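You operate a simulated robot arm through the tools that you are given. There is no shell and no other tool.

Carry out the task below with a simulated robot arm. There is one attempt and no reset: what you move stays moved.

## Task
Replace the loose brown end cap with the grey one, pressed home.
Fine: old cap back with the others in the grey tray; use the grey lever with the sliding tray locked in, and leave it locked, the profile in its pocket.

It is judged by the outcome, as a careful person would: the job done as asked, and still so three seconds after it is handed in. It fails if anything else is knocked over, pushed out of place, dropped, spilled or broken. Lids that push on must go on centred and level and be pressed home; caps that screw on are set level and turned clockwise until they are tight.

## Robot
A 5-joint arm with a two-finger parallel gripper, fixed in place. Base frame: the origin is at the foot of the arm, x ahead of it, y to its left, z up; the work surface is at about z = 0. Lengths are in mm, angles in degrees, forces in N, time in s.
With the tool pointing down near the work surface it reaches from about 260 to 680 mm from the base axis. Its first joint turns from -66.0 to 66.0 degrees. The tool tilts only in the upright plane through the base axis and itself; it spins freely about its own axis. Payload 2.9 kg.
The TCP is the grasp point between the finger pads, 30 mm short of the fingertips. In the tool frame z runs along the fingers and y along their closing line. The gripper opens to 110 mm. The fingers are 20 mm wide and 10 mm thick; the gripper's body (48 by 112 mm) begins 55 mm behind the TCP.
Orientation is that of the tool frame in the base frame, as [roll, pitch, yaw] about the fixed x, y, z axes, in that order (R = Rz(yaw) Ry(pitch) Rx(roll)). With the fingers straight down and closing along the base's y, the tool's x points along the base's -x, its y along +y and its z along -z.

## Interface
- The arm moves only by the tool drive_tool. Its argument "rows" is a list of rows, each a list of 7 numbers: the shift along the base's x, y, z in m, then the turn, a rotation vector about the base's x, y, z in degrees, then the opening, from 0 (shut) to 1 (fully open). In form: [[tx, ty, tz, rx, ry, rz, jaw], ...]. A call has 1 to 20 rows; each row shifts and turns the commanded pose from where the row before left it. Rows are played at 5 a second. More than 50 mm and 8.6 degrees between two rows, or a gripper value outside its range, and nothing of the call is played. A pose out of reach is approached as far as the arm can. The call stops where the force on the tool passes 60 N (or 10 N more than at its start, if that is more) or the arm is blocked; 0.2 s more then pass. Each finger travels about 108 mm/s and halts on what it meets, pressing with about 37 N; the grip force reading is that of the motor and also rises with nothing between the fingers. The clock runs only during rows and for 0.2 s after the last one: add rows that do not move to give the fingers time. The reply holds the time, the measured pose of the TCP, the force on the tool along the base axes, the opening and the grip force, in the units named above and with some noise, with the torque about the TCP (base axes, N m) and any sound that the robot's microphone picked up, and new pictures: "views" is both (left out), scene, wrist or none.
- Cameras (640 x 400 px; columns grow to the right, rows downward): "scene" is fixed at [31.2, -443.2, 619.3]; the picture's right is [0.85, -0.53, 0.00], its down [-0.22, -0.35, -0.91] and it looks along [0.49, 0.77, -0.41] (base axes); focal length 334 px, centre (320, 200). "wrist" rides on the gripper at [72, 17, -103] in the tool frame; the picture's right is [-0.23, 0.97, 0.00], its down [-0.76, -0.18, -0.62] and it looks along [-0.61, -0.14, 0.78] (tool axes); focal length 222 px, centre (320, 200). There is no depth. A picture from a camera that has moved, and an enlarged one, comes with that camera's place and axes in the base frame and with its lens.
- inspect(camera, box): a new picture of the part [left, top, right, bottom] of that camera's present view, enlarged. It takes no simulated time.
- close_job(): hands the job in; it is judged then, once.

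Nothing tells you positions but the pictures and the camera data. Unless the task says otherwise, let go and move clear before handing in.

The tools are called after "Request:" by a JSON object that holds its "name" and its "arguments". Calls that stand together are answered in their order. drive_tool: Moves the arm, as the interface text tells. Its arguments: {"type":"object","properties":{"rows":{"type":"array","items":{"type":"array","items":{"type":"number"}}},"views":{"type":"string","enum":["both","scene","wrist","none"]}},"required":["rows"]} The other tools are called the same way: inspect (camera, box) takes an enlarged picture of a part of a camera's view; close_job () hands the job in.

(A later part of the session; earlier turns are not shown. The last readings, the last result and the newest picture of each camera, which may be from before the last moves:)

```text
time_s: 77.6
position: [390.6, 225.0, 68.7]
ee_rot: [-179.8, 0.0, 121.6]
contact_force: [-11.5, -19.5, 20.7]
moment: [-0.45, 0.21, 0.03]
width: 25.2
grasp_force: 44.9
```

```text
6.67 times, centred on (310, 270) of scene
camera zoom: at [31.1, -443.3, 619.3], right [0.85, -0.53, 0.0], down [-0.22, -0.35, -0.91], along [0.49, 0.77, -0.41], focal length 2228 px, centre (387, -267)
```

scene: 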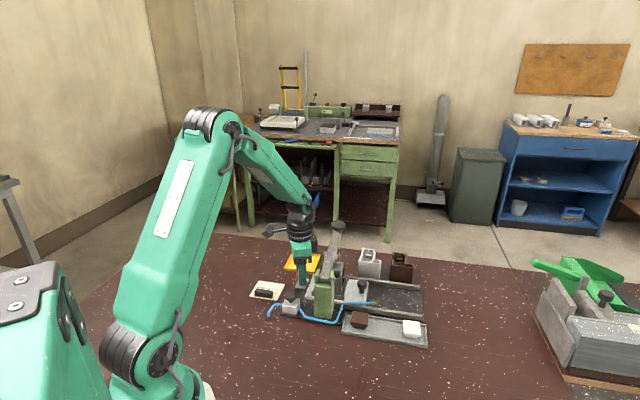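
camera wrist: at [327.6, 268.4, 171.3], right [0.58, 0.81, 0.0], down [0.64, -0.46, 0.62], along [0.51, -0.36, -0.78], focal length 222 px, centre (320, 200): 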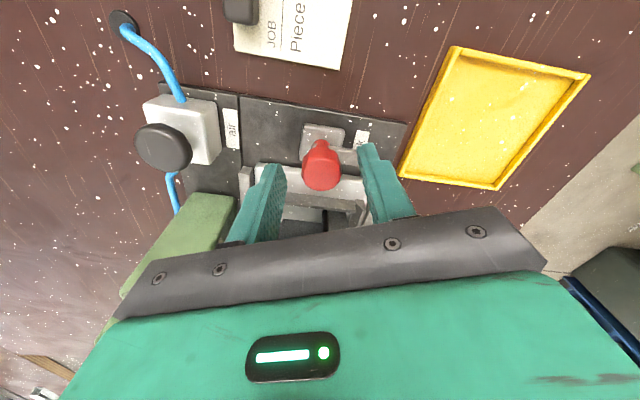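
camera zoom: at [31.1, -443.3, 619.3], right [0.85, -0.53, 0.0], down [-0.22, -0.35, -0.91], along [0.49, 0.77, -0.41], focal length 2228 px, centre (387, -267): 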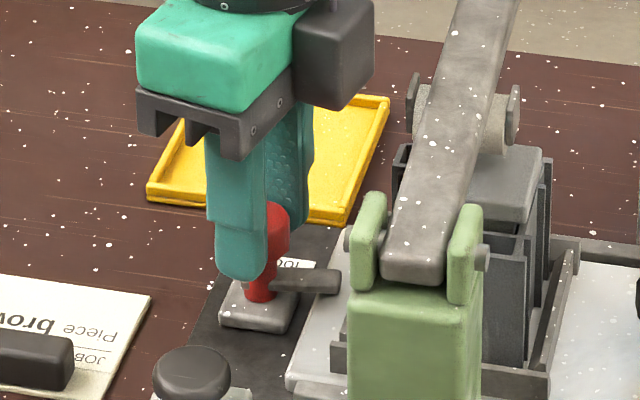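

The arm now reaches over the tray's edge, about 80° turned. I'll relax side loads and go on to feel for the end stop.

Request:
{"name": "drive_tool", "arguments": {"rows": [[-0.0008, -0.0013, 0.0013, 0, 0, 0, 0.15], [0, 0, 0, 0, 0, -4, 0.15], [0, 0, 0, 0, 0, -4, 0.15], [0, 0, 0, 0, 0, 0, 0.15]], "views": "none"}}

Request:
{"name": "inspect", "arguments": {"camera": "scene", "box": [280, 250, 340, 300]}}

```text
time_s: 78.6
position: [389.7, 225.3, 70.1]
ee_rot: [-180.0, 0.0, 113.8]
contact_force: [4.6, 3.3, -23.6]
moment: [0.08, -0.18, 0.0]
width: 25.3
grasp_force: 44.9
```

```text
8.00 times, centred on (310, 275) of scene
camera zoom: at [31.3, -443.1, 619.4], right [0.85, -0.53, 0.0], down [-0.22, -0.35, -0.91], along [0.49, 0.77, -0.41], focal length 2674 px, centre (400, -400)
```

zoom: 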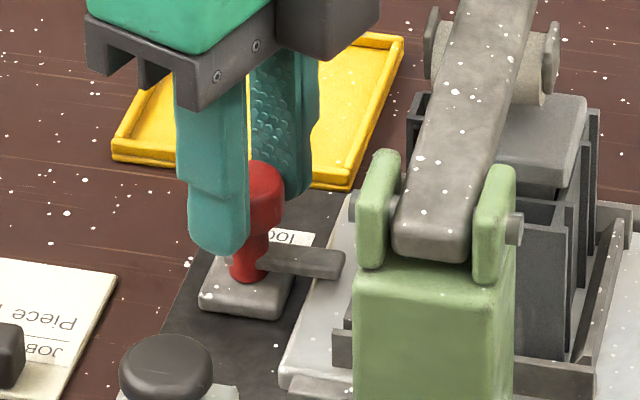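

About 88° turned now. Relaxing the vertical pull and adding a few degrees to find the end of travel.

Request:
{"name": "drive_tool", "arguments": {"rows": [[0, 0, -0.0016, 0, 0, 0, 0.15], [0, 0, 0, 0, 0, -2, 0.15], [0, 0, 0, 0, 0, 0, 0.15]], "views": "none"}}

Request:
{"name": "inspect", "arguments": {"camera": "wrist", "box": [240, 100, 400, 210]}}

```text
time_s: 79.4
position: [389.2, 225.2, 69.8]
ee_rot: [179.9, 0.0, 111.9]
contact_force: [-2.4, 1.3, -4.3]
moment: [0.03, 0.04, 0.28]
width: 25.2
grasp_force: 44.8
```

```text
3.64 times, centred on (320, 155) of wrist
camera zoom: at [377.3, 298.0, 172.6], right [0.99, 0.15, 0.0], down [0.12, -0.77, 0.62], along [0.09, -0.62, -0.78], focal length 808 px, centre (320, 364)
```

zoom: 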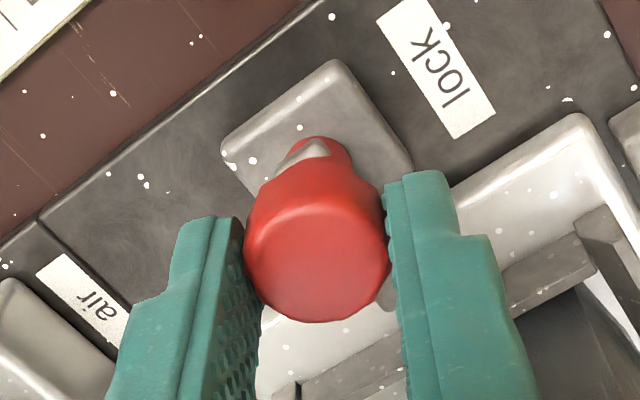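

A resisting torque of 0.28 N·m has appeared at about 90°. One more degree or two will confirm it is the end stop.

Request:
{"name": "drive_tool", "arguments": {"rows": [[0, 0, 0, 0, 0, -2, 0.15], [0, 0, 0, 0, 0, 0, 0.15]], "views": "none"}}

```text
time_s: 80.0
position: [389.1, 224.2, 69.4]
ee_rot: [-180.0, 0.0, 109.8]
contact_force: [-7.0, -2.5, 6.6]
moment: [-0.07, 0.19, 0.39]
width: 25.6
grasp_force: 44.8
```

The torque keeps rising, so the latch is at its end stop. Releasing and rising to look at it.

Request:
{"name": "drive_tool", "arguments": {"rows": [[0, 0, 0, 0, 0, 1.5, 0.15], [0, 0, 0, 0, 0, 0, 0.3], [0, 0, 0, 0, 0, 0, 0.45], [0, 0, 0, 0, 0, 0, 0.45], [0, 0, 0.02, 0, 0, 0, 0.45], [0, 0, 0.04, 0, 0, 0, 0.45], [0, 0, 0.04, 0, 0, 0, 0.45], [0, 0, 0, 0, 0, 0, 0.45]], "views": "both"}}

Request:
{"name": "inspect", "arguments": {"camera": "scene", "box": [275, 230, 365, 310]}}

Request:
{"name": "inspect", "arguments": {"camera": "wrist", "box": [240, 60, 440, 210]}}

```text
time_s: 81.8
position: [389.9, 225.2, 169.9]
ee_rot: [-179.9, 0.0, 111.4]
contact_force: [-0.5, 0.0, 1.1]
moment: [0.03, 0.01, 0.0]
width: 49.4
grasp_force: 0.1
camera wrist: at [378.5, 298.1, 271.8], right [0.99, 0.14, 0.0], down [0.11, -0.77, 0.62], along [0.09, -0.62, -0.78], focal length 222 px, centre (320, 200)
```

scene: 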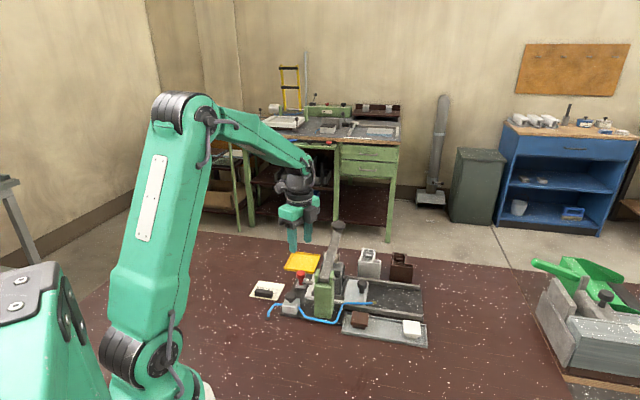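
wrist: 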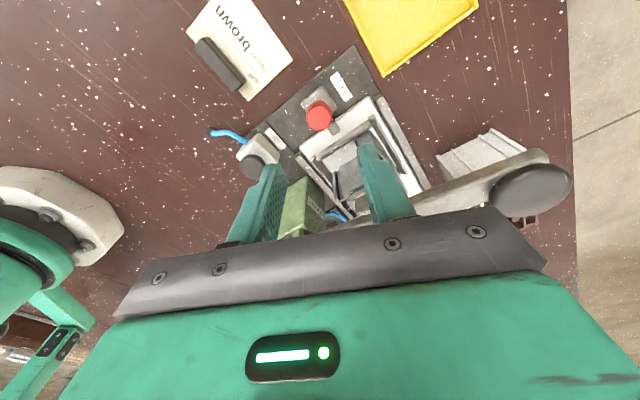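

```text
5.00 times, centred on (320, 270) of scene
camera zoom: at [31.2, -443.2, 619.3], right [0.85, -0.53, 0.0], down [-0.22, -0.35, -0.91], along [0.49, 0.77, -0.41], focal length 1671 px, centre (320, -150)
```

zoom: 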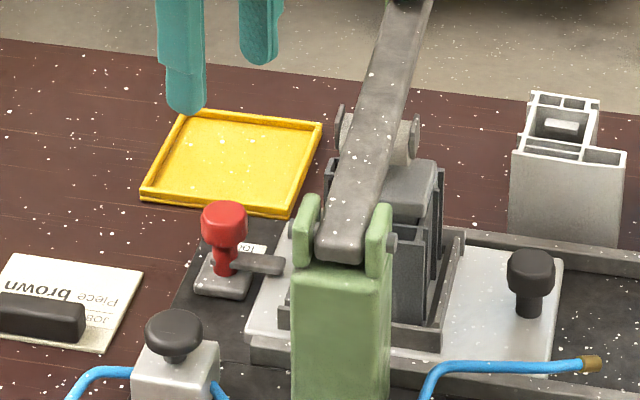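

```text
2.67 times, centred on (340, 135) of wrist
camera zoom: at [378.5, 298.1, 271.8], right [0.99, 0.14, 0.0], down [0.11, -0.77, 0.62], along [0.09, -0.62, -0.78], focal length 592 px, centre (267, 373)
```

zoom: 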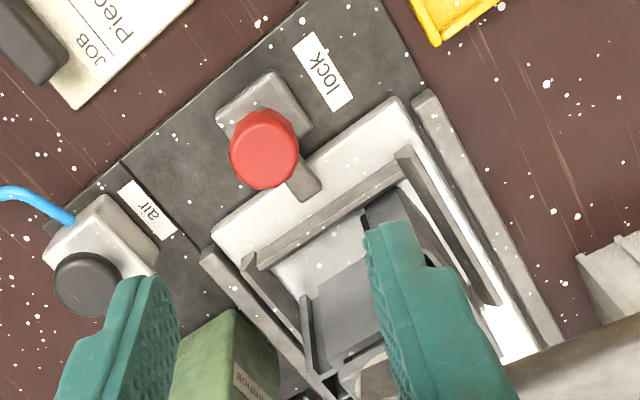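

The latch arm now lies over the tray's front edge, so the tray is locked in. There's a label on the green post I want to read before using the lever.

Request:
{"name": "inspect", "arguments": {"camera": "wrist", "box": [295, 185, 345, 220]}}

Request:
{"name": "inspect", "arguments": {"camera": "wrist", "box": [400, 130, 600, 230]}}

Request:
{"name": "inspect", "arguments": {"camera": "scene", "box": [315, 215, 365, 285]}}

```text
11.43 times, centred on (320, 202) of wrist
camera zoom: at [378.5, 298.1, 271.8], right [0.99, 0.14, 0.0], down [0.11, -0.77, 0.62], along [0.09, -0.62, -0.78], focal length 2538 px, centre (320, 171)
```

zoom: 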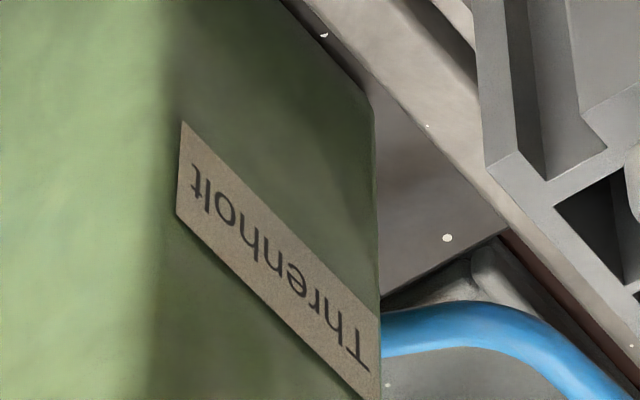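

```text
3.20 times, centred on (500, 180) of wrist
camera zoom: at [378.5, 298.1, 271.8], right [0.99, 0.14, 0.0], down [0.11, -0.77, 0.62], along [0.09, -0.62, -0.78], focal length 711 px, centre (-256, 264)
```

zoom: 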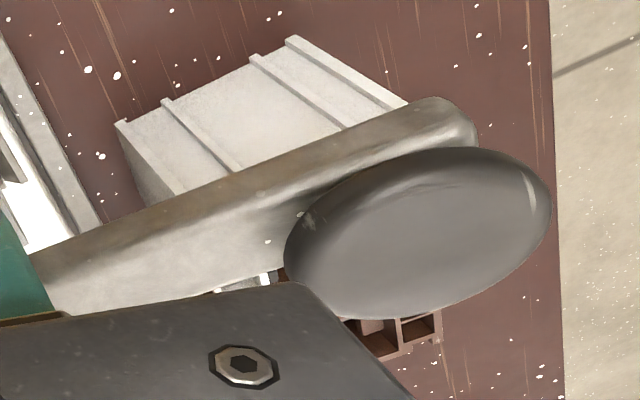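

```text
5.71 times, centred on (340, 250) of scene
camera zoom: at [31.2, -443.2, 619.3], right [0.85, -0.53, 0.0], down [-0.22, -0.35, -0.91], along [0.49, 0.77, -0.41], focal length 1910 px, centre (206, -86)
```

zoom: 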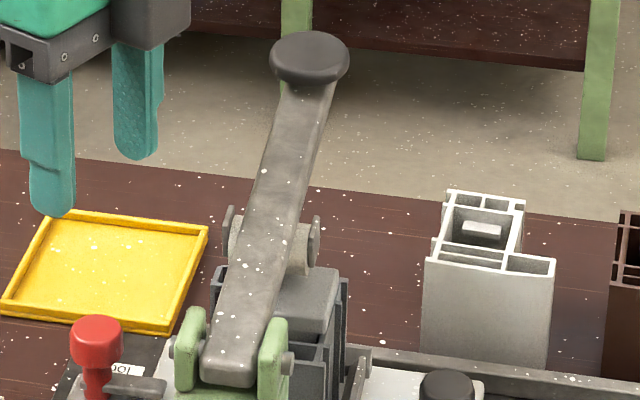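

"Threnholt" is only a maker's name. The lever's knob is near (518,234,165). I'll rise, close the fingers and move above that knob.

Request:
{"name": "drive_tool", "arguments": {"rows": [[0, 0, 0.045, 0, 0, 0, 0.3], [0, 0, 0.045, 0, 0, 0, 0.1], [0.032, 0.0022, 0, 0, 0, -6, 0.0], [0.032, 0.0022, 0, 0, 0, -6, 0.0], [0.032, 0.0022, 0, 0, 0, -6, 0.0], [0.031, 0.0022, 0, 0, 0, -6, 0.0], [0, 0, 0, 0, 0, 0, 0.0]], "views": "both"}}

Request:
{"name": "inspect", "arguments": {"camera": "wrist", "box": [240, 100, 400, 210]}}

Request:
{"name": "inspect", "arguments": {"camera": "scene", "box": [310, 170, 380, 250]}}

```text
time_s: 83.4
position: [515.2, 233.6, 259.4]
ee_rot: [-179.9, 0.0, 87.2]
contact_force: [0.4, 0.3, -0.2]
moment: [0.02, -0.02, 0.0]
width: 0.0
grasp_force: 36.9
camera wrist: at [536.1, 305.0, 361.6], right [0.96, -0.27, 0.0], down [-0.21, -0.75, 0.62], along [-0.17, -0.6, -0.78], focal length 222 px, centre (320, 200)
```

scene: 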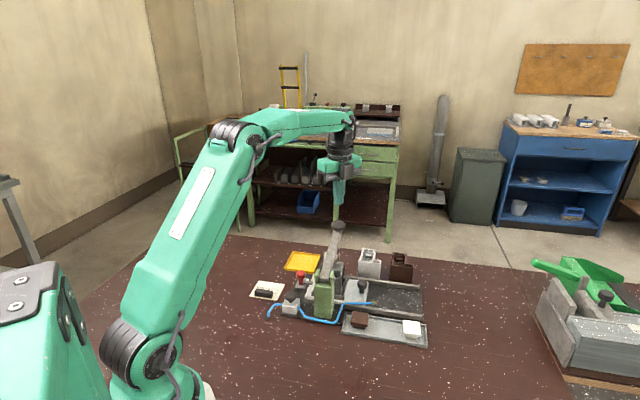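
wrist: 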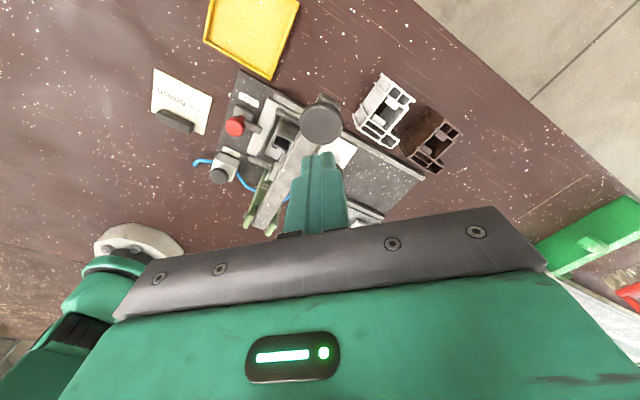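

```text
3.64 times, centred on (320, 155) of wrist
camera zoom: at [536.1, 305.0, 361.6], right [0.96, -0.27, 0.0], down [-0.21, -0.75, 0.62], along [-0.17, -0.6, -0.78], focal length 808 px, centre (320, 364)
```

zoom: 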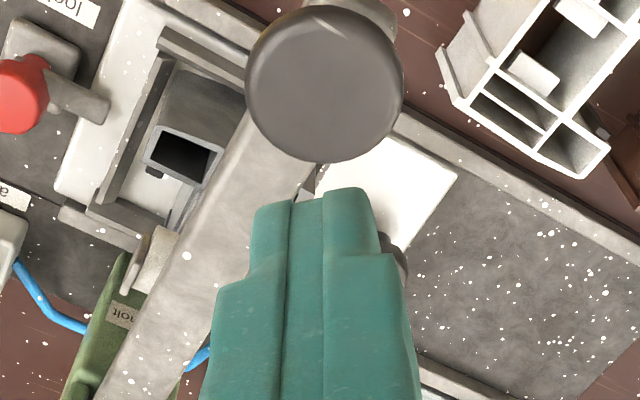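

```text
5.00 times, centred on (345, 210) of scene
camera zoom: at [31.2, -443.2, 619.3], right [0.85, -0.53, 0.0], down [-0.22, -0.35, -0.91], along [0.49, 0.77, -0.41], focal length 1671 px, centre (195, 150)
```

zoom: 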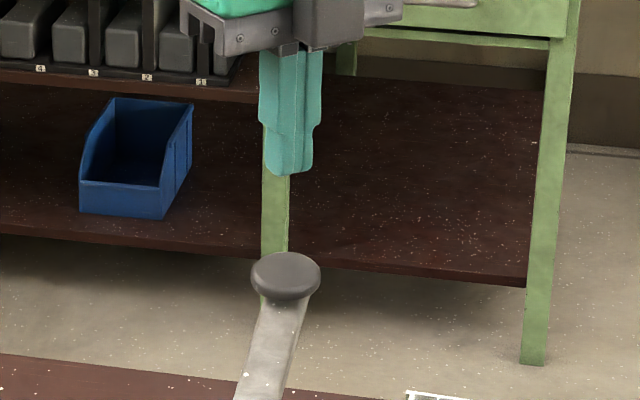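

The knob's disc is centred near (517.5,236.5) with its top at z≈166. I'll line up over it and come down to just above contact.

Request:
{"name": "drive_tool", "arguments": {"rows": [[0.0024, 0.003, -0.03, 0, 0, 0, 0], [0, 0, -0.025, 0, 0, 0, 0], [0, 0, 0, 0, 0, 0, 0]], "views": "wrist"}}

Request:
{"name": "inspect", "arguments": {"camera": "scene", "box": [310, 190, 380, 260]}}

Request:
{"name": "inspect", "arguments": {"camera": "wrist", "box": [250, 110, 390, 210]}}

```text
time_s: 84.2
position: [519.3, 235.6, 201.9]
ee_rot: [-179.9, 0.0, 87.5]
contact_force: [-0.2, 0.1, 0.9]
moment: [0.02, 0.0, 0.0]
width: 0.1
grasp_force: 37.2
camera wrist: at [538.4, 307.5, 306.1], right [0.96, -0.27, 0.0], down [-0.21, -0.75, 0.62], along [-0.17, -0.6, -0.78], focal length 222 px, centre (320, 200)
```

wrist: 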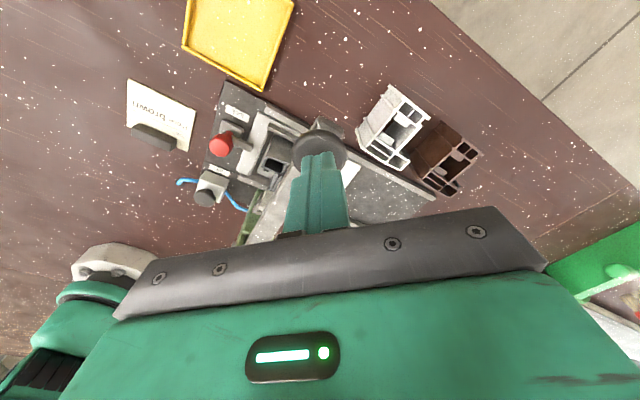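

```text
5.71 times, centred on (345, 225) of scene
camera zoom: at [31.2, -443.2, 619.3], right [0.85, -0.53, 0.0], down [-0.22, -0.35, -0.91], along [0.49, 0.77, -0.41], focal length 1910 px, centre (177, 57)
```

zoom: 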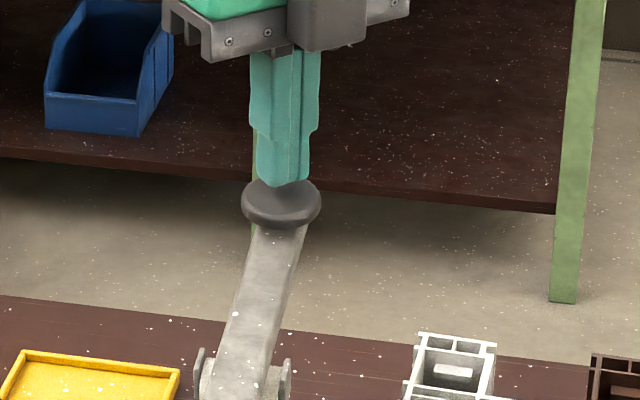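

```text
4.00 times, centred on (320, 160) of wrist
camera zoom: at [538.4, 307.5, 306.1], right [0.96, -0.27, 0.0], down [-0.21, -0.75, 0.62], along [-0.17, -0.6, -0.78], focal length 888 px, centre (320, 360)
```

zoom: 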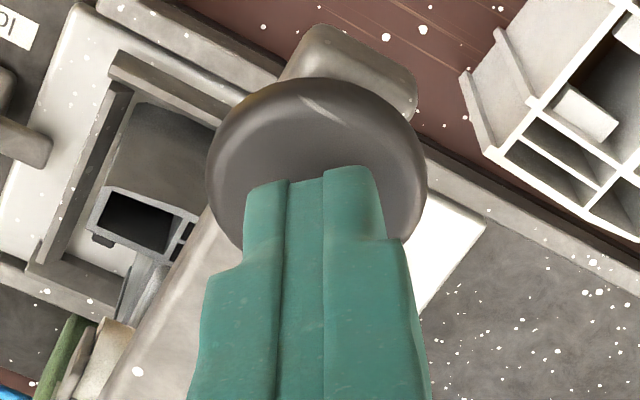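

The fingertips are over the disc's middle. Pressing down slowly and following the lever's arc.

Request:
{"name": "drive_tool", "arguments": {"rows": [[0, 0, -0.003, 0, 0, 0, 0], [0.0003, 0.0003, -0.003, 0, 0, 0, 0], [0.0004, 0.0004, -0.003, 0, 0, 0, 0], [0.0004, 0.0004, -0.003, 0, 0, 0, 0], [0, 0, 0, 0, 0, 0, 0]], "views": "none"}}

Request:
{"name": "inspect", "arguments": {"camera": "scene", "box": [310, 200, 380, 290]}}

```text
time_s: 85.4
position: [519.7, 236.8, 191.3]
ee_rot: [179.9, 0.1, 87.4]
contact_force: [0.8, 1.0, 1.7]
moment: [0.01, -0.02, 0.0]
width: 0.0
grasp_force: 37.0
```

```text
4.44 times, centred on (345, 245) of scene
camera zoom: at [31.2, -443.2, 619.3], right [0.85, -0.53, 0.0], down [-0.22, -0.35, -0.91], along [0.49, 0.77, -0.41], focal length 1486 px, centre (209, 0)
```

zoom: 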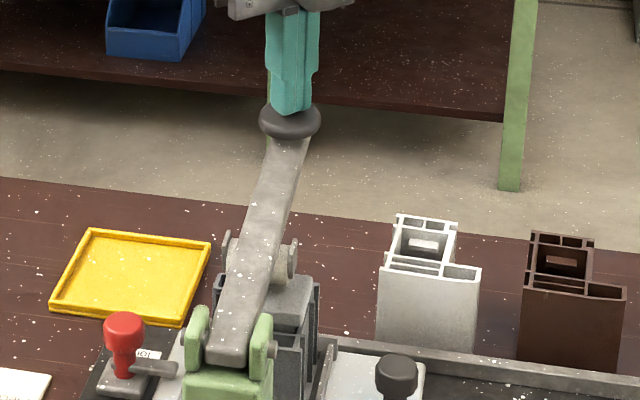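

Contact is very light so far, so the lever either moves easily or is just touched. Continuing downward.

Request:
{"name": "drive_tool", "arguments": {"rows": [[0.0005, 0.0005, -0.003, 0, 0, 0, 0], [0.0005, 0.0005, -0.003, 0, 0, 0, 0], [0.0005, 0.0005, -0.003, 0, 0, 0, 0], [0.0004, 0.0004, -0.003, 0, 0, 0, 0], [0, 0, 0, 0, 0, 0, 0]], "views": "none"}}

Request:
{"name": "inspect", "arguments": {"camera": "scene", "box": [310, 200, 380, 290]}}

```text
time_s: 86.6
position: [523.7, 239.6, 180.6]
ee_rot: [-179.9, 0.1, 87.3]
contact_force: [0.5, -1.2, 0.8]
moment: [-0.03, -0.02, -0.03]
width: 0.0
grasp_force: 37.2
```

```text
4.44 times, centred on (345, 245) of scene
camera zoom: at [31.2, -443.2, 619.3], right [0.85, -0.53, 0.0], down [-0.22, -0.35, -0.91], along [0.49, 0.77, -0.41], focal length 1486 px, centre (209, 0)
```

zoom: 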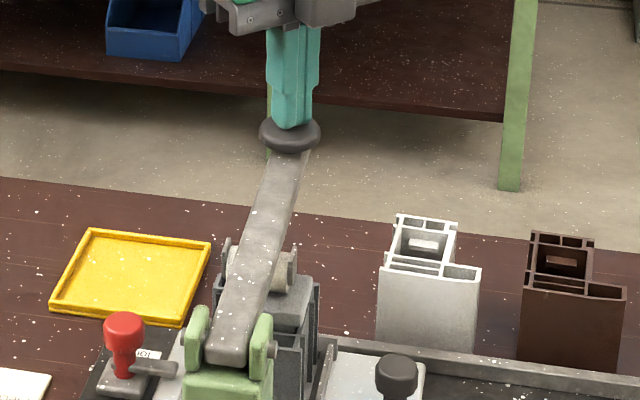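

The lever is following down with hardly any force. Continuing until the roller meets the cap.

Request:
{"name": "drive_tool", "arguments": {"rows": [[0.0002, 0.0002, -0.003, 0, 0, 0, 0], [0.0003, 0.0003, -0.003, 0, 0, 0, 0], [0.0003, 0.0003, -0.003, 0, 0, 0, 0], [0.0003, 0.0003, -0.003, 0, 0, 0, 0], [0, 0, 0, 0, 0, 0, 0]], "views": "none"}}

Request:
{"name": "inspect", "arguments": {"camera": "scene", "box": [310, 200, 380, 290]}}

```text
time_s: 87.8
position: [524.4, 240.1, 167.6]
ee_rot: [180.0, 0.1, 87.4]
contact_force: [-0.4, -0.8, 1.9]
moment: [-0.06, 0.01, -0.04]
width: 0.0
grasp_force: 37.0
```

```text
4.44 times, centred on (345, 245) of scene
camera zoom: at [31.2, -443.2, 619.3], right [0.85, -0.53, 0.0], down [-0.22, -0.35, -0.91], along [0.49, 0.77, -0.41], focal length 1486 px, centre (209, 0)
```

zoom: 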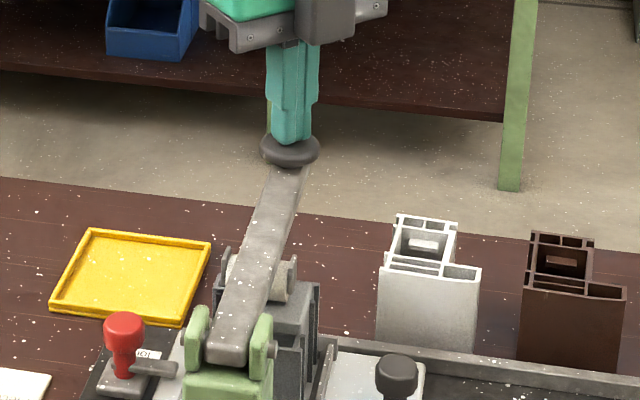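

The roller is approaching the cap. Smaller steps now so I can feel the contact.

Request:
{"name": "drive_tool", "arguments": {"rows": [[0.0001, 0.0001, -0.002, 0, 0, 0, 0], [0.0001, 0.0001, -0.002, 0, 0, 0, 0], [0.0001, 0.0001, -0.002, 0, 0, 0, 0], [0, 0, 0, 0, 0, 0, 0]], "views": "none"}}

Request:
{"name": "inspect", "arguments": {"camera": "scene", "box": [325, 250, 365, 300]}}

```text
time_s: 88.8
position: [523.1, 240.4, 165.0]
ee_rot: [179.8, -0.2, 87.4]
contact_force: [-15.0, -9.0, 35.3]
moment: [-0.59, 0.71, -0.08]
width: 0.1
grasp_force: 36.8
```

```text
8.00 times, centred on (345, 275) of scene
camera zoom: at [30.9, -443.3, 619.3], right [0.85, -0.53, 0.0], down [-0.22, -0.35, -0.91], along [0.49, 0.77, -0.41], focal length 2674 px, centre (120, -400)
```

zoom: 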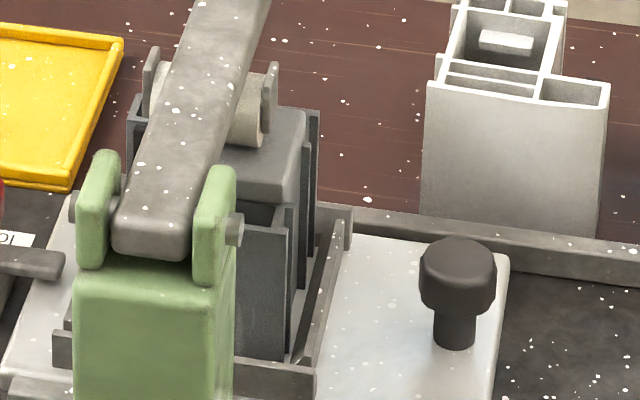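

The roller is on the cap, at 35 N on the knob. Pressing on in 1 mm steps.

Request:
{"name": "drive_tool", "arguments": {"rows": [[-0.0003, -0.0002, -0.001, 0, 0, 0, 0], [0, 0, -0.001, 0, 0, 0, 0], [0, 0, 0, 0, 0, 0, 0]], "views": "none"}}

Request:
{"name": "inspect", "arguments": {"camera": "scene", "box": [325, 250, 365, 300]}}

```text
time_s: 89.6
position: [524.9, 239.8, 165.3]
ee_rot: [179.5, -0.2, 87.5]
contact_force: [-13.7, -6.7, 44.9]
moment: [-0.56, 0.68, -0.07]
width: 0.2
grasp_force: 37.2
```

```text
8.00 times, centred on (345, 275) of scene
camera zoom: at [30.9, -443.3, 619.3], right [0.85, -0.53, 0.0], down [-0.22, -0.35, -0.91], along [0.49, 0.77, -0.41], focal length 2674 px, centre (120, -400)
```

zoom: 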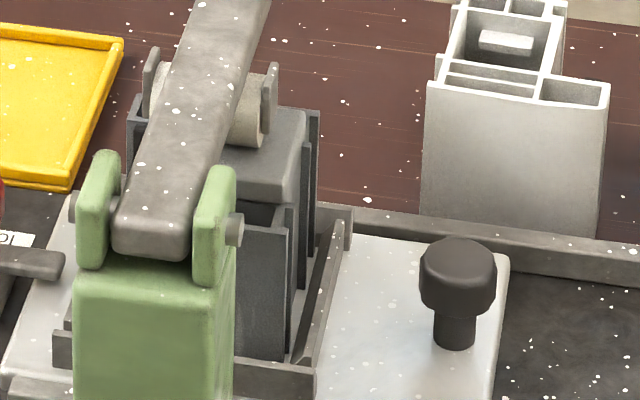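

45 N now and no yield yet. Continuing to press.

Request:
{"name": "drive_tool", "arguments": {"rows": [[0, 0, -0.0015, 0, 0, 0, 0], [0, 0, -0.0015, 0, 0, 0, 0], [0, 0, -0.001, 0, 0, 0, 0], [0, 0, 0, 0, 0, 0, 0]], "views": "none"}}

Request:
{"name": "inspect", "arguments": {"camera": "scene", "box": [325, 250, 365, 300]}}

```text
time_s: 90.4
position: [525.2, 240.8, 165.5]
ee_rot: [179.4, -0.3, 87.2]
contact_force: [-6.0, -2.1, 14.1]
moment: [-0.18, 0.29, -0.03]
width: 0.1
grasp_force: 37.0
stopped in row 3: the force on the tool passed its limit at 60 N (the readings are from after the stop); the commanded pose is now the measured one
```

```text
8.00 times, centred on (345, 275) of scene
camera zoom: at [31.1, -443.2, 619.3], right [0.85, -0.53, 0.0], down [-0.22, -0.35, -0.91], along [0.49, 0.77, -0.41], focal length 2674 px, centre (120, -400)
```

zoom: 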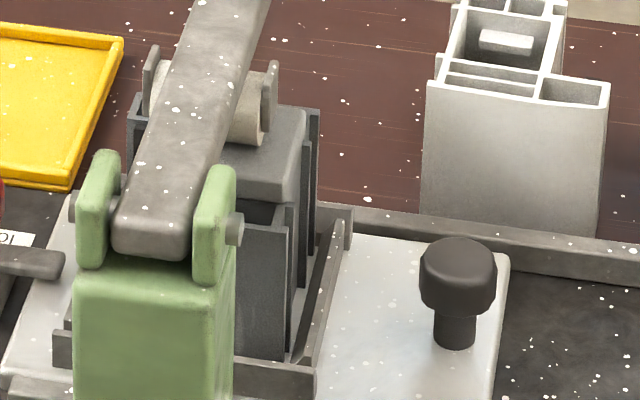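

The push stopped at 60 N with no movement. I'll look closely at whether the cap has gone down and what the roller is bearing on.

Request:
{"name": "inspect", "arguments": {"camera": "scene", "box": [335, 255, 367, 281]}}

Request:
{"name": "inspect", "arguments": {"camera": "wrist", "box": [200, 100, 360, 220]}}

Request:
{"name": "inspect", "arguments": {"camera": "scene", "box": [285, 215, 375, 315]}}

```text
15.38 times, centred on (351, 268) of scene
camera zoom: at [31.1, -443.2, 619.3], right [0.85, -0.53, 0.0], down [-0.22, -0.35, -0.91], along [0.49, 0.77, -0.41], focal length 5142 px, centre (-157, -846)
```

zoom: 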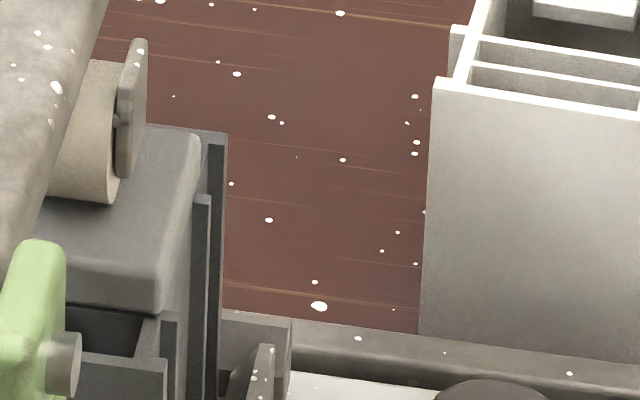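

```text
3.33 times, centred on (280, 160) of wrist
camera zoom: at [542.2, 311.9, 269.9], right [0.96, -0.27, 0.01], down [-0.22, -0.76, 0.62], along [-0.16, -0.6, -0.79], focal length 740 px, centre (453, 333)
```

zoom: 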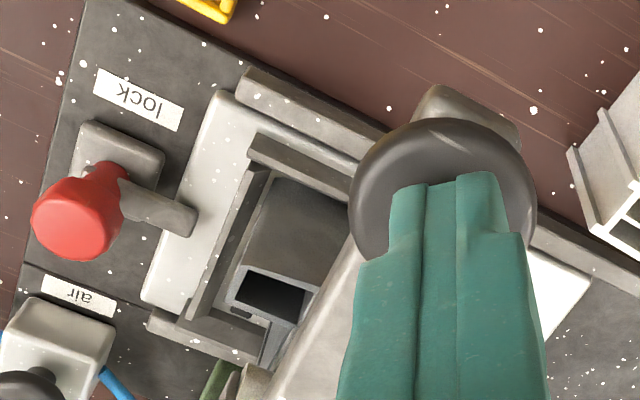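

```text
4.00 times, centred on (330, 265) of scene
camera zoom: at [31.1, -443.2, 619.3], right [0.85, -0.53, 0.0], down [-0.22, -0.35, -0.91], along [0.49, 0.77, -0.41], focal length 1337 px, centre (280, -60)
```

zoom: 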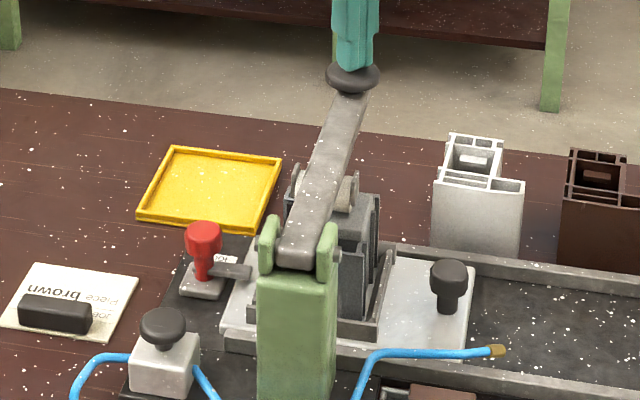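

Comparing pictures, the cap has dropped about 4–5 mm relative to the profile, so it went in as the force built and now stands firm at 60 N. I'll ease off upward and see whether the lever follows.

Request:
{"name": "drive_tool", "arguments": {"rows": [[0, 0, 0.003, 0, 0, 0, 0], [-0.0003, -0.0003, 0.005, 0, 0, 0, 0], [-0.0003, -0.0003, 0.01, 0, 0, 0, 0], [-0.0003, -0.0003, 0.015, 0, 0, 0, 0], [0, 0, 0, 0, 0, 0, 0]], "views": "scene"}}

Request:
{"name": "inspect", "arguments": {"camera": "scene", "box": [310, 200, 380, 290]}}

Request:
{"name": "inspect", "arguments": {"camera": "scene", "box": [325, 250, 365, 300]}}

```text
time_s: 91.6
position: [524.4, 239.1, 198.2]
ee_rot: [179.6, -0.3, 87.4]
contact_force: [0.0, -0.5, 0.8]
moment: [-0.01, -0.03, 0.01]
width: 0.1
grasp_force: 37.1
```

scene: 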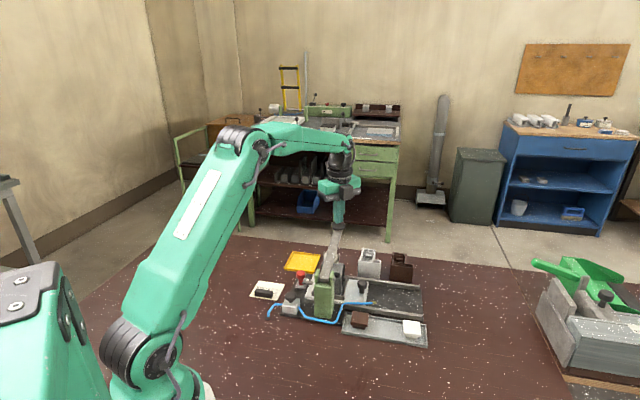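

```text
4.44 times, centred on (345, 245) of scene
camera zoom: at [31.2, -443.2, 619.3], right [0.85, -0.53, 0.0], down [-0.22, -0.35, -0.91], along [0.49, 0.77, -0.41], focal length 1486 px, centre (209, 0)
```

zoom: 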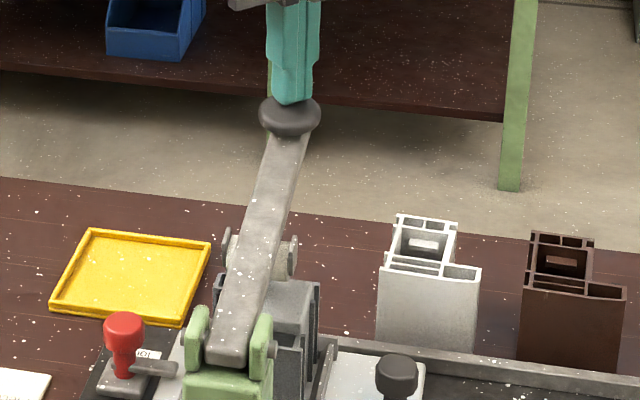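

```text
8.00 times, centred on (345, 275) of scene
camera zoom: at [31.2, -443.2, 619.3], right [0.85, -0.53, 0.0], down [-0.22, -0.35, -0.91], along [0.49, 0.77, -0.41], focal length 2674 px, centre (120, -400)
```

zoom: 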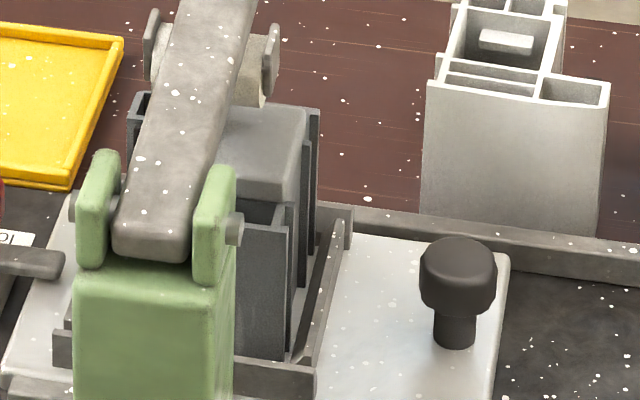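

The lever springs back up on its own and the cap stays down. I'll zoom in to see whether it sits fully home and level.

Request:
{"name": "inspect", "arguments": {"camera": "scene", "box": [332, 258, 352, 280]}}

Request:
{"name": "inspect", "arguments": {"camera": "wrist", "box": [220, 100, 320, 220]}}

```text
16.00 times, centred on (342, 269) of scene
camera zoom: at [31.2, -443.2, 619.3], right [0.85, -0.53, 0.0], down [-0.22, -0.35, -0.91], along [0.49, 0.77, -0.41], focal length 5348 px, centre (-32, -904)
```

zoom: 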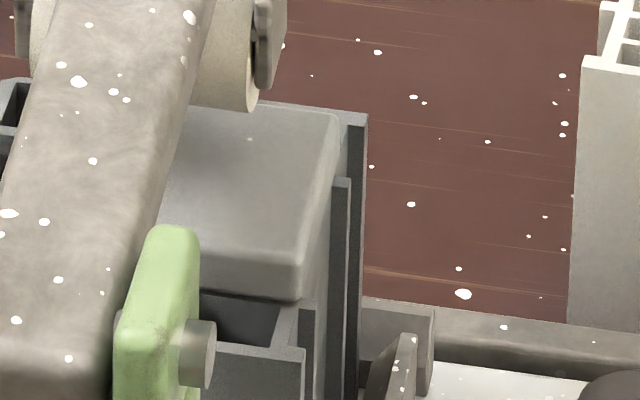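

```text
3.33 times, centred on (270, 160) of wrist
camera zoom: at [541.3, 311.3, 300.5], right [0.96, -0.27, 0.01], down [-0.22, -0.76, 0.62], along [-0.16, -0.6, -0.79], focal length 740 px, centre (487, 333)
```

zoom: 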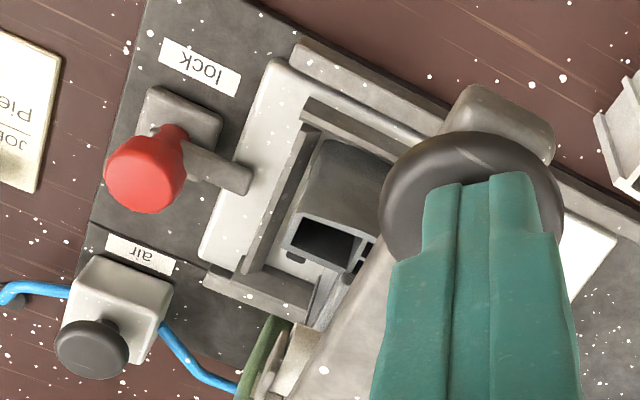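

The cap looks seated, but I want a clear side view before trusting it. I'll move the open gripper around to the far side, above the lock, to look under the lever at the cap's edge.

Request:
{"name": "drive_tool", "arguments": {"rows": [[0, 0, 0.03, 0, 0, 0, 0], [0, 0, 0.03, 0, 0, 0, 0.2], [-0.0184, -0.0005, 0, 0, 0, 7.58, 0.4], [-0.0184, -0.0005, 0, 0, 0, 7.58, 0.6], [-0.0184, -0.0005, 0, 0, 0, 7.58, 0.8], [-0.0184, -0.0005, 0, 0, 0, 7.58, 1], [-0.0184, -0.0005, 0, 0, 0, 7.58, 1], [-0.0184, -0.0005, 0, 0, 0, 7.58, 1], [-0.0184, -0.0005, 0, 0, 0, 7.58, 1], [-0.0184, -0.0005, 0, 0, 0, 7.58, 1], [0, 0, -0.035, 0, 0, 0, 1], [0, 0, -0.03, 0, 0, 0, 1], [0, 0, 0, 0, 0, 0, 1]], "views": "wrist"}}

Request:
{"name": "inspect", "arguments": {"camera": "wrist", "box": [270, 170, 370, 235]}}

Request:
{"name": "inspect", "arguments": {"camera": "wrist", "box": [300, 195, 350, 230]}}

```text
time_s: 94.4
position: [374.9, 235.4, 191.9]
ee_rot: [179.7, 0.1, 148.0]
contact_force: [0.5, -0.2, 0.6]
moment: [-0.03, 0.01, 0.03]
width: 110.1
grasp_force: 0.0
camera wrist: at [320.7, 287.7, 293.9], right [0.71, 0.71, 0.01], down [0.55, -0.56, 0.62], along [0.44, -0.44, -0.78], focal length 222 px, centre (320, 200)
```

wrist: 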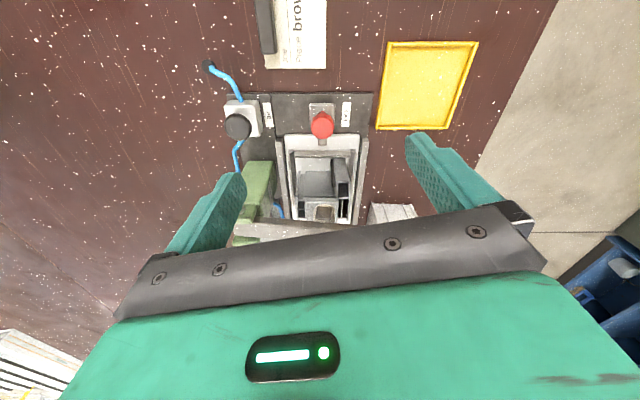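

```text
6.15 times, centred on (320, 202) of wrist
camera zoom: at [320.7, 287.7, 293.9], right [0.71, 0.71, 0.01], down [0.55, -0.56, 0.62], along [0.44, -0.44, -0.78], focal length 1367 px, centre (320, 185)
```

zoom: 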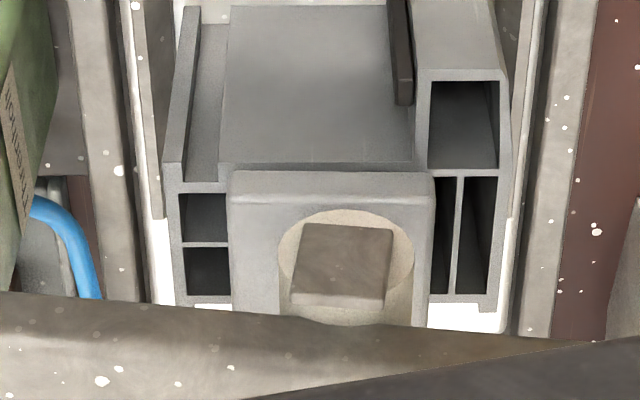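

```text
11.43 times, centred on (325, 212) of wrist
camera zoom: at [320.7, 287.7, 293.9], right [0.71, 0.71, 0.01], down [0.55, -0.56, 0.62], along [0.44, -0.44, -0.78], focal length 2538 px, centre (263, 57)
```

zoom: 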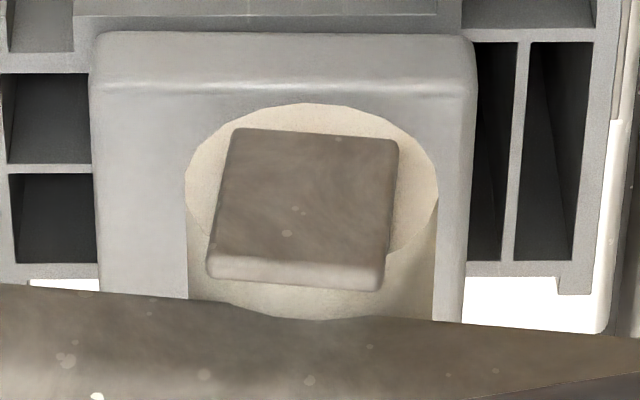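

Seen from above the plate meets the profile with no visible gap, but this angle can hide a millimetre or two. I'll take the tightest possible view of the front edge.

Request:
{"name": "inspect", "arguments": {"camera": "scene", "box": [336, 267, 348, 277]}}

Request:
{"name": "inspect", "arguments": {"camera": "scene", "box": [338, 256, 352, 270]}}

Request:
{"name": "inspect", "arguments": {"camera": "wrist", "box": [295, 190, 320, 215]}}

Request:
{"name": "inspect", "arguments": {"camera": "wrist", "box": [328, 190, 353, 215]}}

```text
16.00 times, centred on (342, 272) of scene
camera zoom: at [31.2, -443.2, 619.3], right [0.85, -0.53, 0.0], down [-0.22, -0.35, -0.91], along [0.49, 0.77, -0.41], focal length 5348 px, centre (-32, -952)
```

zoom: 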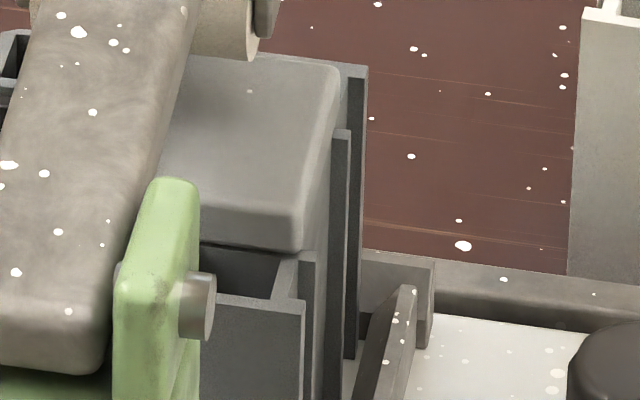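

```text
16.00 times, centred on (345, 263) of scene
camera zoom: at [31.2, -443.2, 619.3], right [0.85, -0.53, 0.0], down [-0.22, -0.35, -0.91], along [0.49, 0.77, -0.41], focal length 5348 px, centre (-80, -808)
```

zoom: 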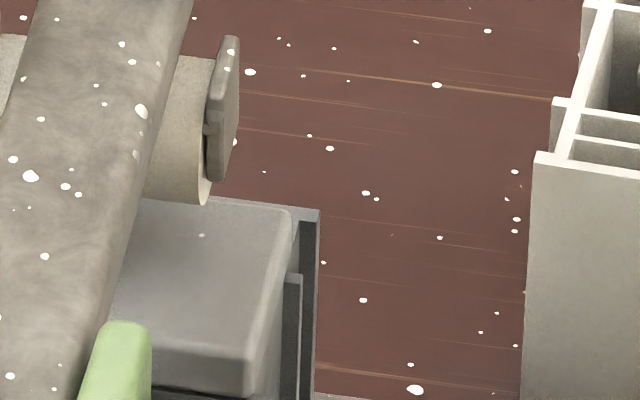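

```text
16.00 times, centred on (308, 202) of wrist
camera zoom: at [320.7, 287.7, 293.9], right [0.71, 0.71, 0.01], down [0.55, -0.56, 0.62], along [0.44, -0.44, -0.78], focal length 3554 px, centre (520, 160)
```

zoom: 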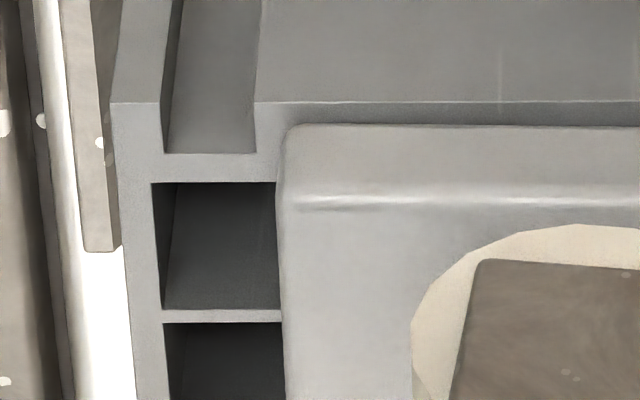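

```text
16.00 times, centred on (340, 202) of wrist
camera zoom: at [320.7, 287.7, 293.9], right [0.71, 0.71, 0.01], down [0.55, -0.56, 0.62], along [0.44, -0.44, -0.78], focal length 3554 px, centre (-8, 160)
```

zoom: 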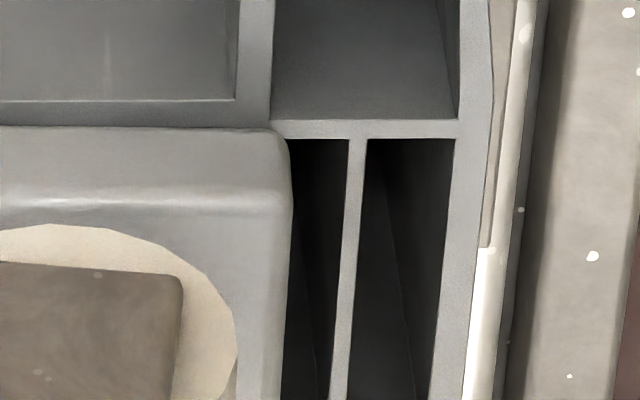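

The view is inconclusive to within a millimetre or so, so I'll press a second time, more firmly, and see if the cap moves further. Going back above the lever knob with the fingers closed.

Request:
{"name": "drive_tool", "arguments": {"rows": [[0, 0, 0.035, 0, 0, 0, 0.8], [0, 0, 0.035, 0, 0, 0, 0.4], [0.036, 0.0003, 0, 0, 0, 0, 0.1], [0.036, 0.0003, 0, 0, 0, 0, 0], [0.036, 0.0003, 0, 0, 0, 0, 0], [0.036, 0.0003, 0, 0, 0, 0, 0], [0, 0, -0.03, 0, 0, 0, 0], [0, 0, -0.025, 0, 0, 0, 0], [0, 0, 0, 0, 0, 0, 0]], "views": "wrist"}}

Request:
{"name": "inspect", "arguments": {"camera": "scene", "box": [310, 190, 380, 260]}}

Request:
{"name": "inspect", "arguments": {"camera": "wrist", "box": [250, 110, 390, 210]}}

```text
time_s: 96.4
position: [520.9, 237.4, 207.4]
ee_rot: [179.9, 0.1, 148.1]
contact_force: [0.5, 0.1, -0.3]
moment: [-0.03, -0.02, 0.02]
width: 0.0
grasp_force: 36.6
camera wrist: at [466.2, 289.5, 310.2], right [0.71, 0.71, 0.0], down [0.55, -0.56, 0.62], along [0.44, -0.44, -0.78], focal length 222 px, centre (320, 200)
```

wrist: 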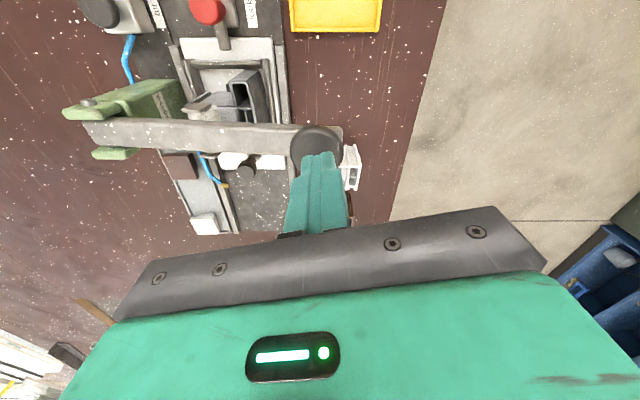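

```text
5.71 times, centred on (345, 225) of scene
camera zoom: at [31.2, -443.2, 619.3], right [0.85, -0.53, 0.0], down [-0.22, -0.35, -0.91], along [0.49, 0.77, -0.41], focal length 1910 px, centre (177, 57)
```

zoom: 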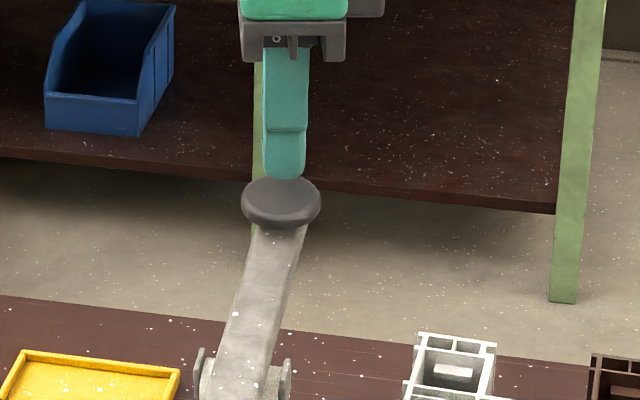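

```text
4.00 times, centred on (320, 160) of wrist
camera zoom: at [466.2, 289.5, 310.2], right [0.71, 0.71, 0.0], down [0.55, -0.56, 0.62], along [0.44, -0.44, -0.78], focal length 888 px, centre (320, 360)
```

zoom: 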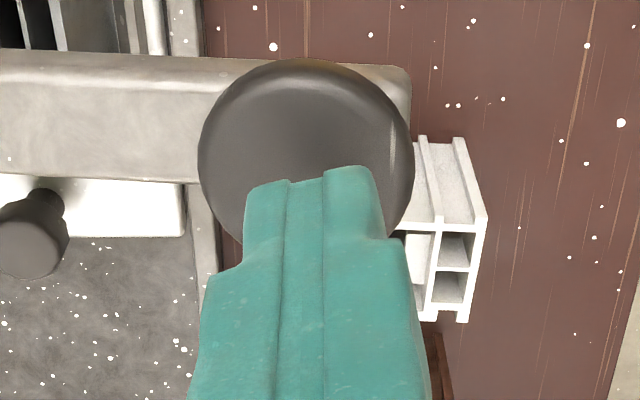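

The fingertips are close to the disc's centre. I'll nudge 3 mm toward its middle, go down with the lever, and press in stages.

Request:
{"name": "drive_tool", "arguments": {"rows": [[-0.0024, 0.0016, -0.005, 0, 0, 0, 0], [0, 0, -0.005, 0, 0, 0, 0], [0.0003, 0.0003, -0.005, 0, 0, 0, 0], [0.0005, 0.0005, -0.005, 0, 0, 0, 0], [0.0005, 0.0005, -0.005, 0, 0, 0, 0], [0.0005, 0.0005, -0.005, 0, 0, 0, 0], [0.0004, 0.0004, -0.005, 0, 0, 0, 0], [0.0003, 0.0003, -0.004, 0, 0, 0, 0], [0, 0, 0, 0, 0, 0, 0]], "views": "none"}}

```text
time_s: 98.4
position: [519.4, 241.8, 168.0]
ee_rot: [179.8, 0.2, 148.1]
contact_force: [2.3, 1.4, 1.3]
moment: [0.05, -0.04, 0.02]
width: 0.4
grasp_force: 36.8
```

At z=168 and no load yet. Now 1 mm steps.

Request:
{"name": "drive_tool", "arguments": {"rows": [[0, 0, -0.001, 0, 0, 0, 0], [0, 0, -0.001, 0, 0, 0, 0], [0, 0, 0, 0, 0, 0, 0]], "views": "none"}}

Request:
{"name": "drive_tool", "arguments": {"rows": [[0, 0, -0.001, 0, 0, 0, 0], [0, 0, -0.001, 0, 0, 0, 0], [0, 0, 0, 0, 0, 0, 0]], "views": "none"}}

```text
time_s: 99.2
position: [519.0, 241.8, 167.2]
ee_rot: [179.9, 0.2, 148.0]
contact_force: [-2.4, 0.2, 8.1]
moment: [0.0, 0.15, -0.05]
width: 0.1
grasp_force: 36.9
```

```text
time_s: 100.0
position: [520.8, 241.4, 165.5]
ee_rot: [179.6, 0.2, 148.0]
contact_force: [-9.6, -1.3, 23.6]
moment: [-0.1, 0.51, -0.03]
width: 0.2
grasp_force: 37.2
```

Contact starts at the same height as the end of the first press, so the cap has not risen. I'll add a firm final push near the limit and then ease off.

Request:
{"name": "drive_tool", "arguments": {"rows": [[0, 0, -0.001, 0, 0, 0, 0], [0, 0, -0.001, 0, 0, 0, 0], [0, 0, 0, 0, 0, 0, 0], [0, 0, 0, 0, 0, 0, 0]], "views": "none"}}

Request:
{"name": "drive_tool", "arguments": {"rows": [[0, 0, -0.001, 0, 0, 0, 0], [0, 0, -0.0005, 0, 0, 0, 0], [0, 0, 0, 0, 0, 0, 0], [0, 0, 0, 0, 0, 0, 0]], "views": "none"}}

Request:
{"name": "inspect", "arguments": {"camera": "scene", "box": [336, 267, 348, 277]}}

```text
time_s: 101.0
position: [520.8, 241.3, 165.0]
ee_rot: [179.6, 0.3, 148.0]
contact_force: [-11.5, 0.9, 35.6]
moment: [-0.07, 0.74, -0.03]
width: 0.0
grasp_force: 37.0
```

```text
time_s: 102.0
position: [520.1, 242.4, 165.3]
ee_rot: [179.4, 0.4, 148.0]
contact_force: [-15.9, 3.4, 41.5]
moment: [0.0, 0.91, -0.07]
width: 0.0
grasp_force: 37.0
```

```text
16.00 times, centred on (342, 272) of scene
camera zoom: at [30.9, -443.3, 619.3], right [0.85, -0.53, 0.0], down [-0.22, -0.35, -0.91], along [0.49, 0.77, -0.41], focal length 5348 px, centre (-32, -952)
```

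zoom: 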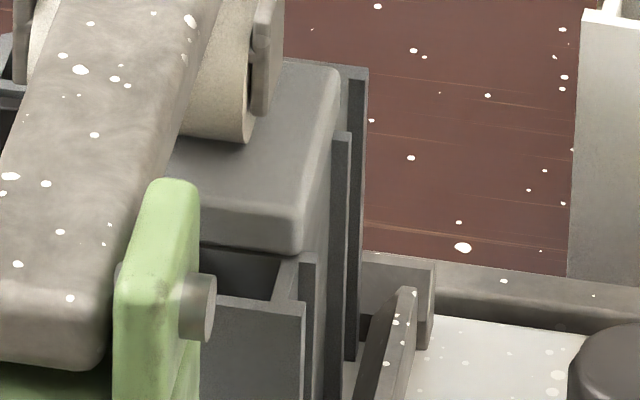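

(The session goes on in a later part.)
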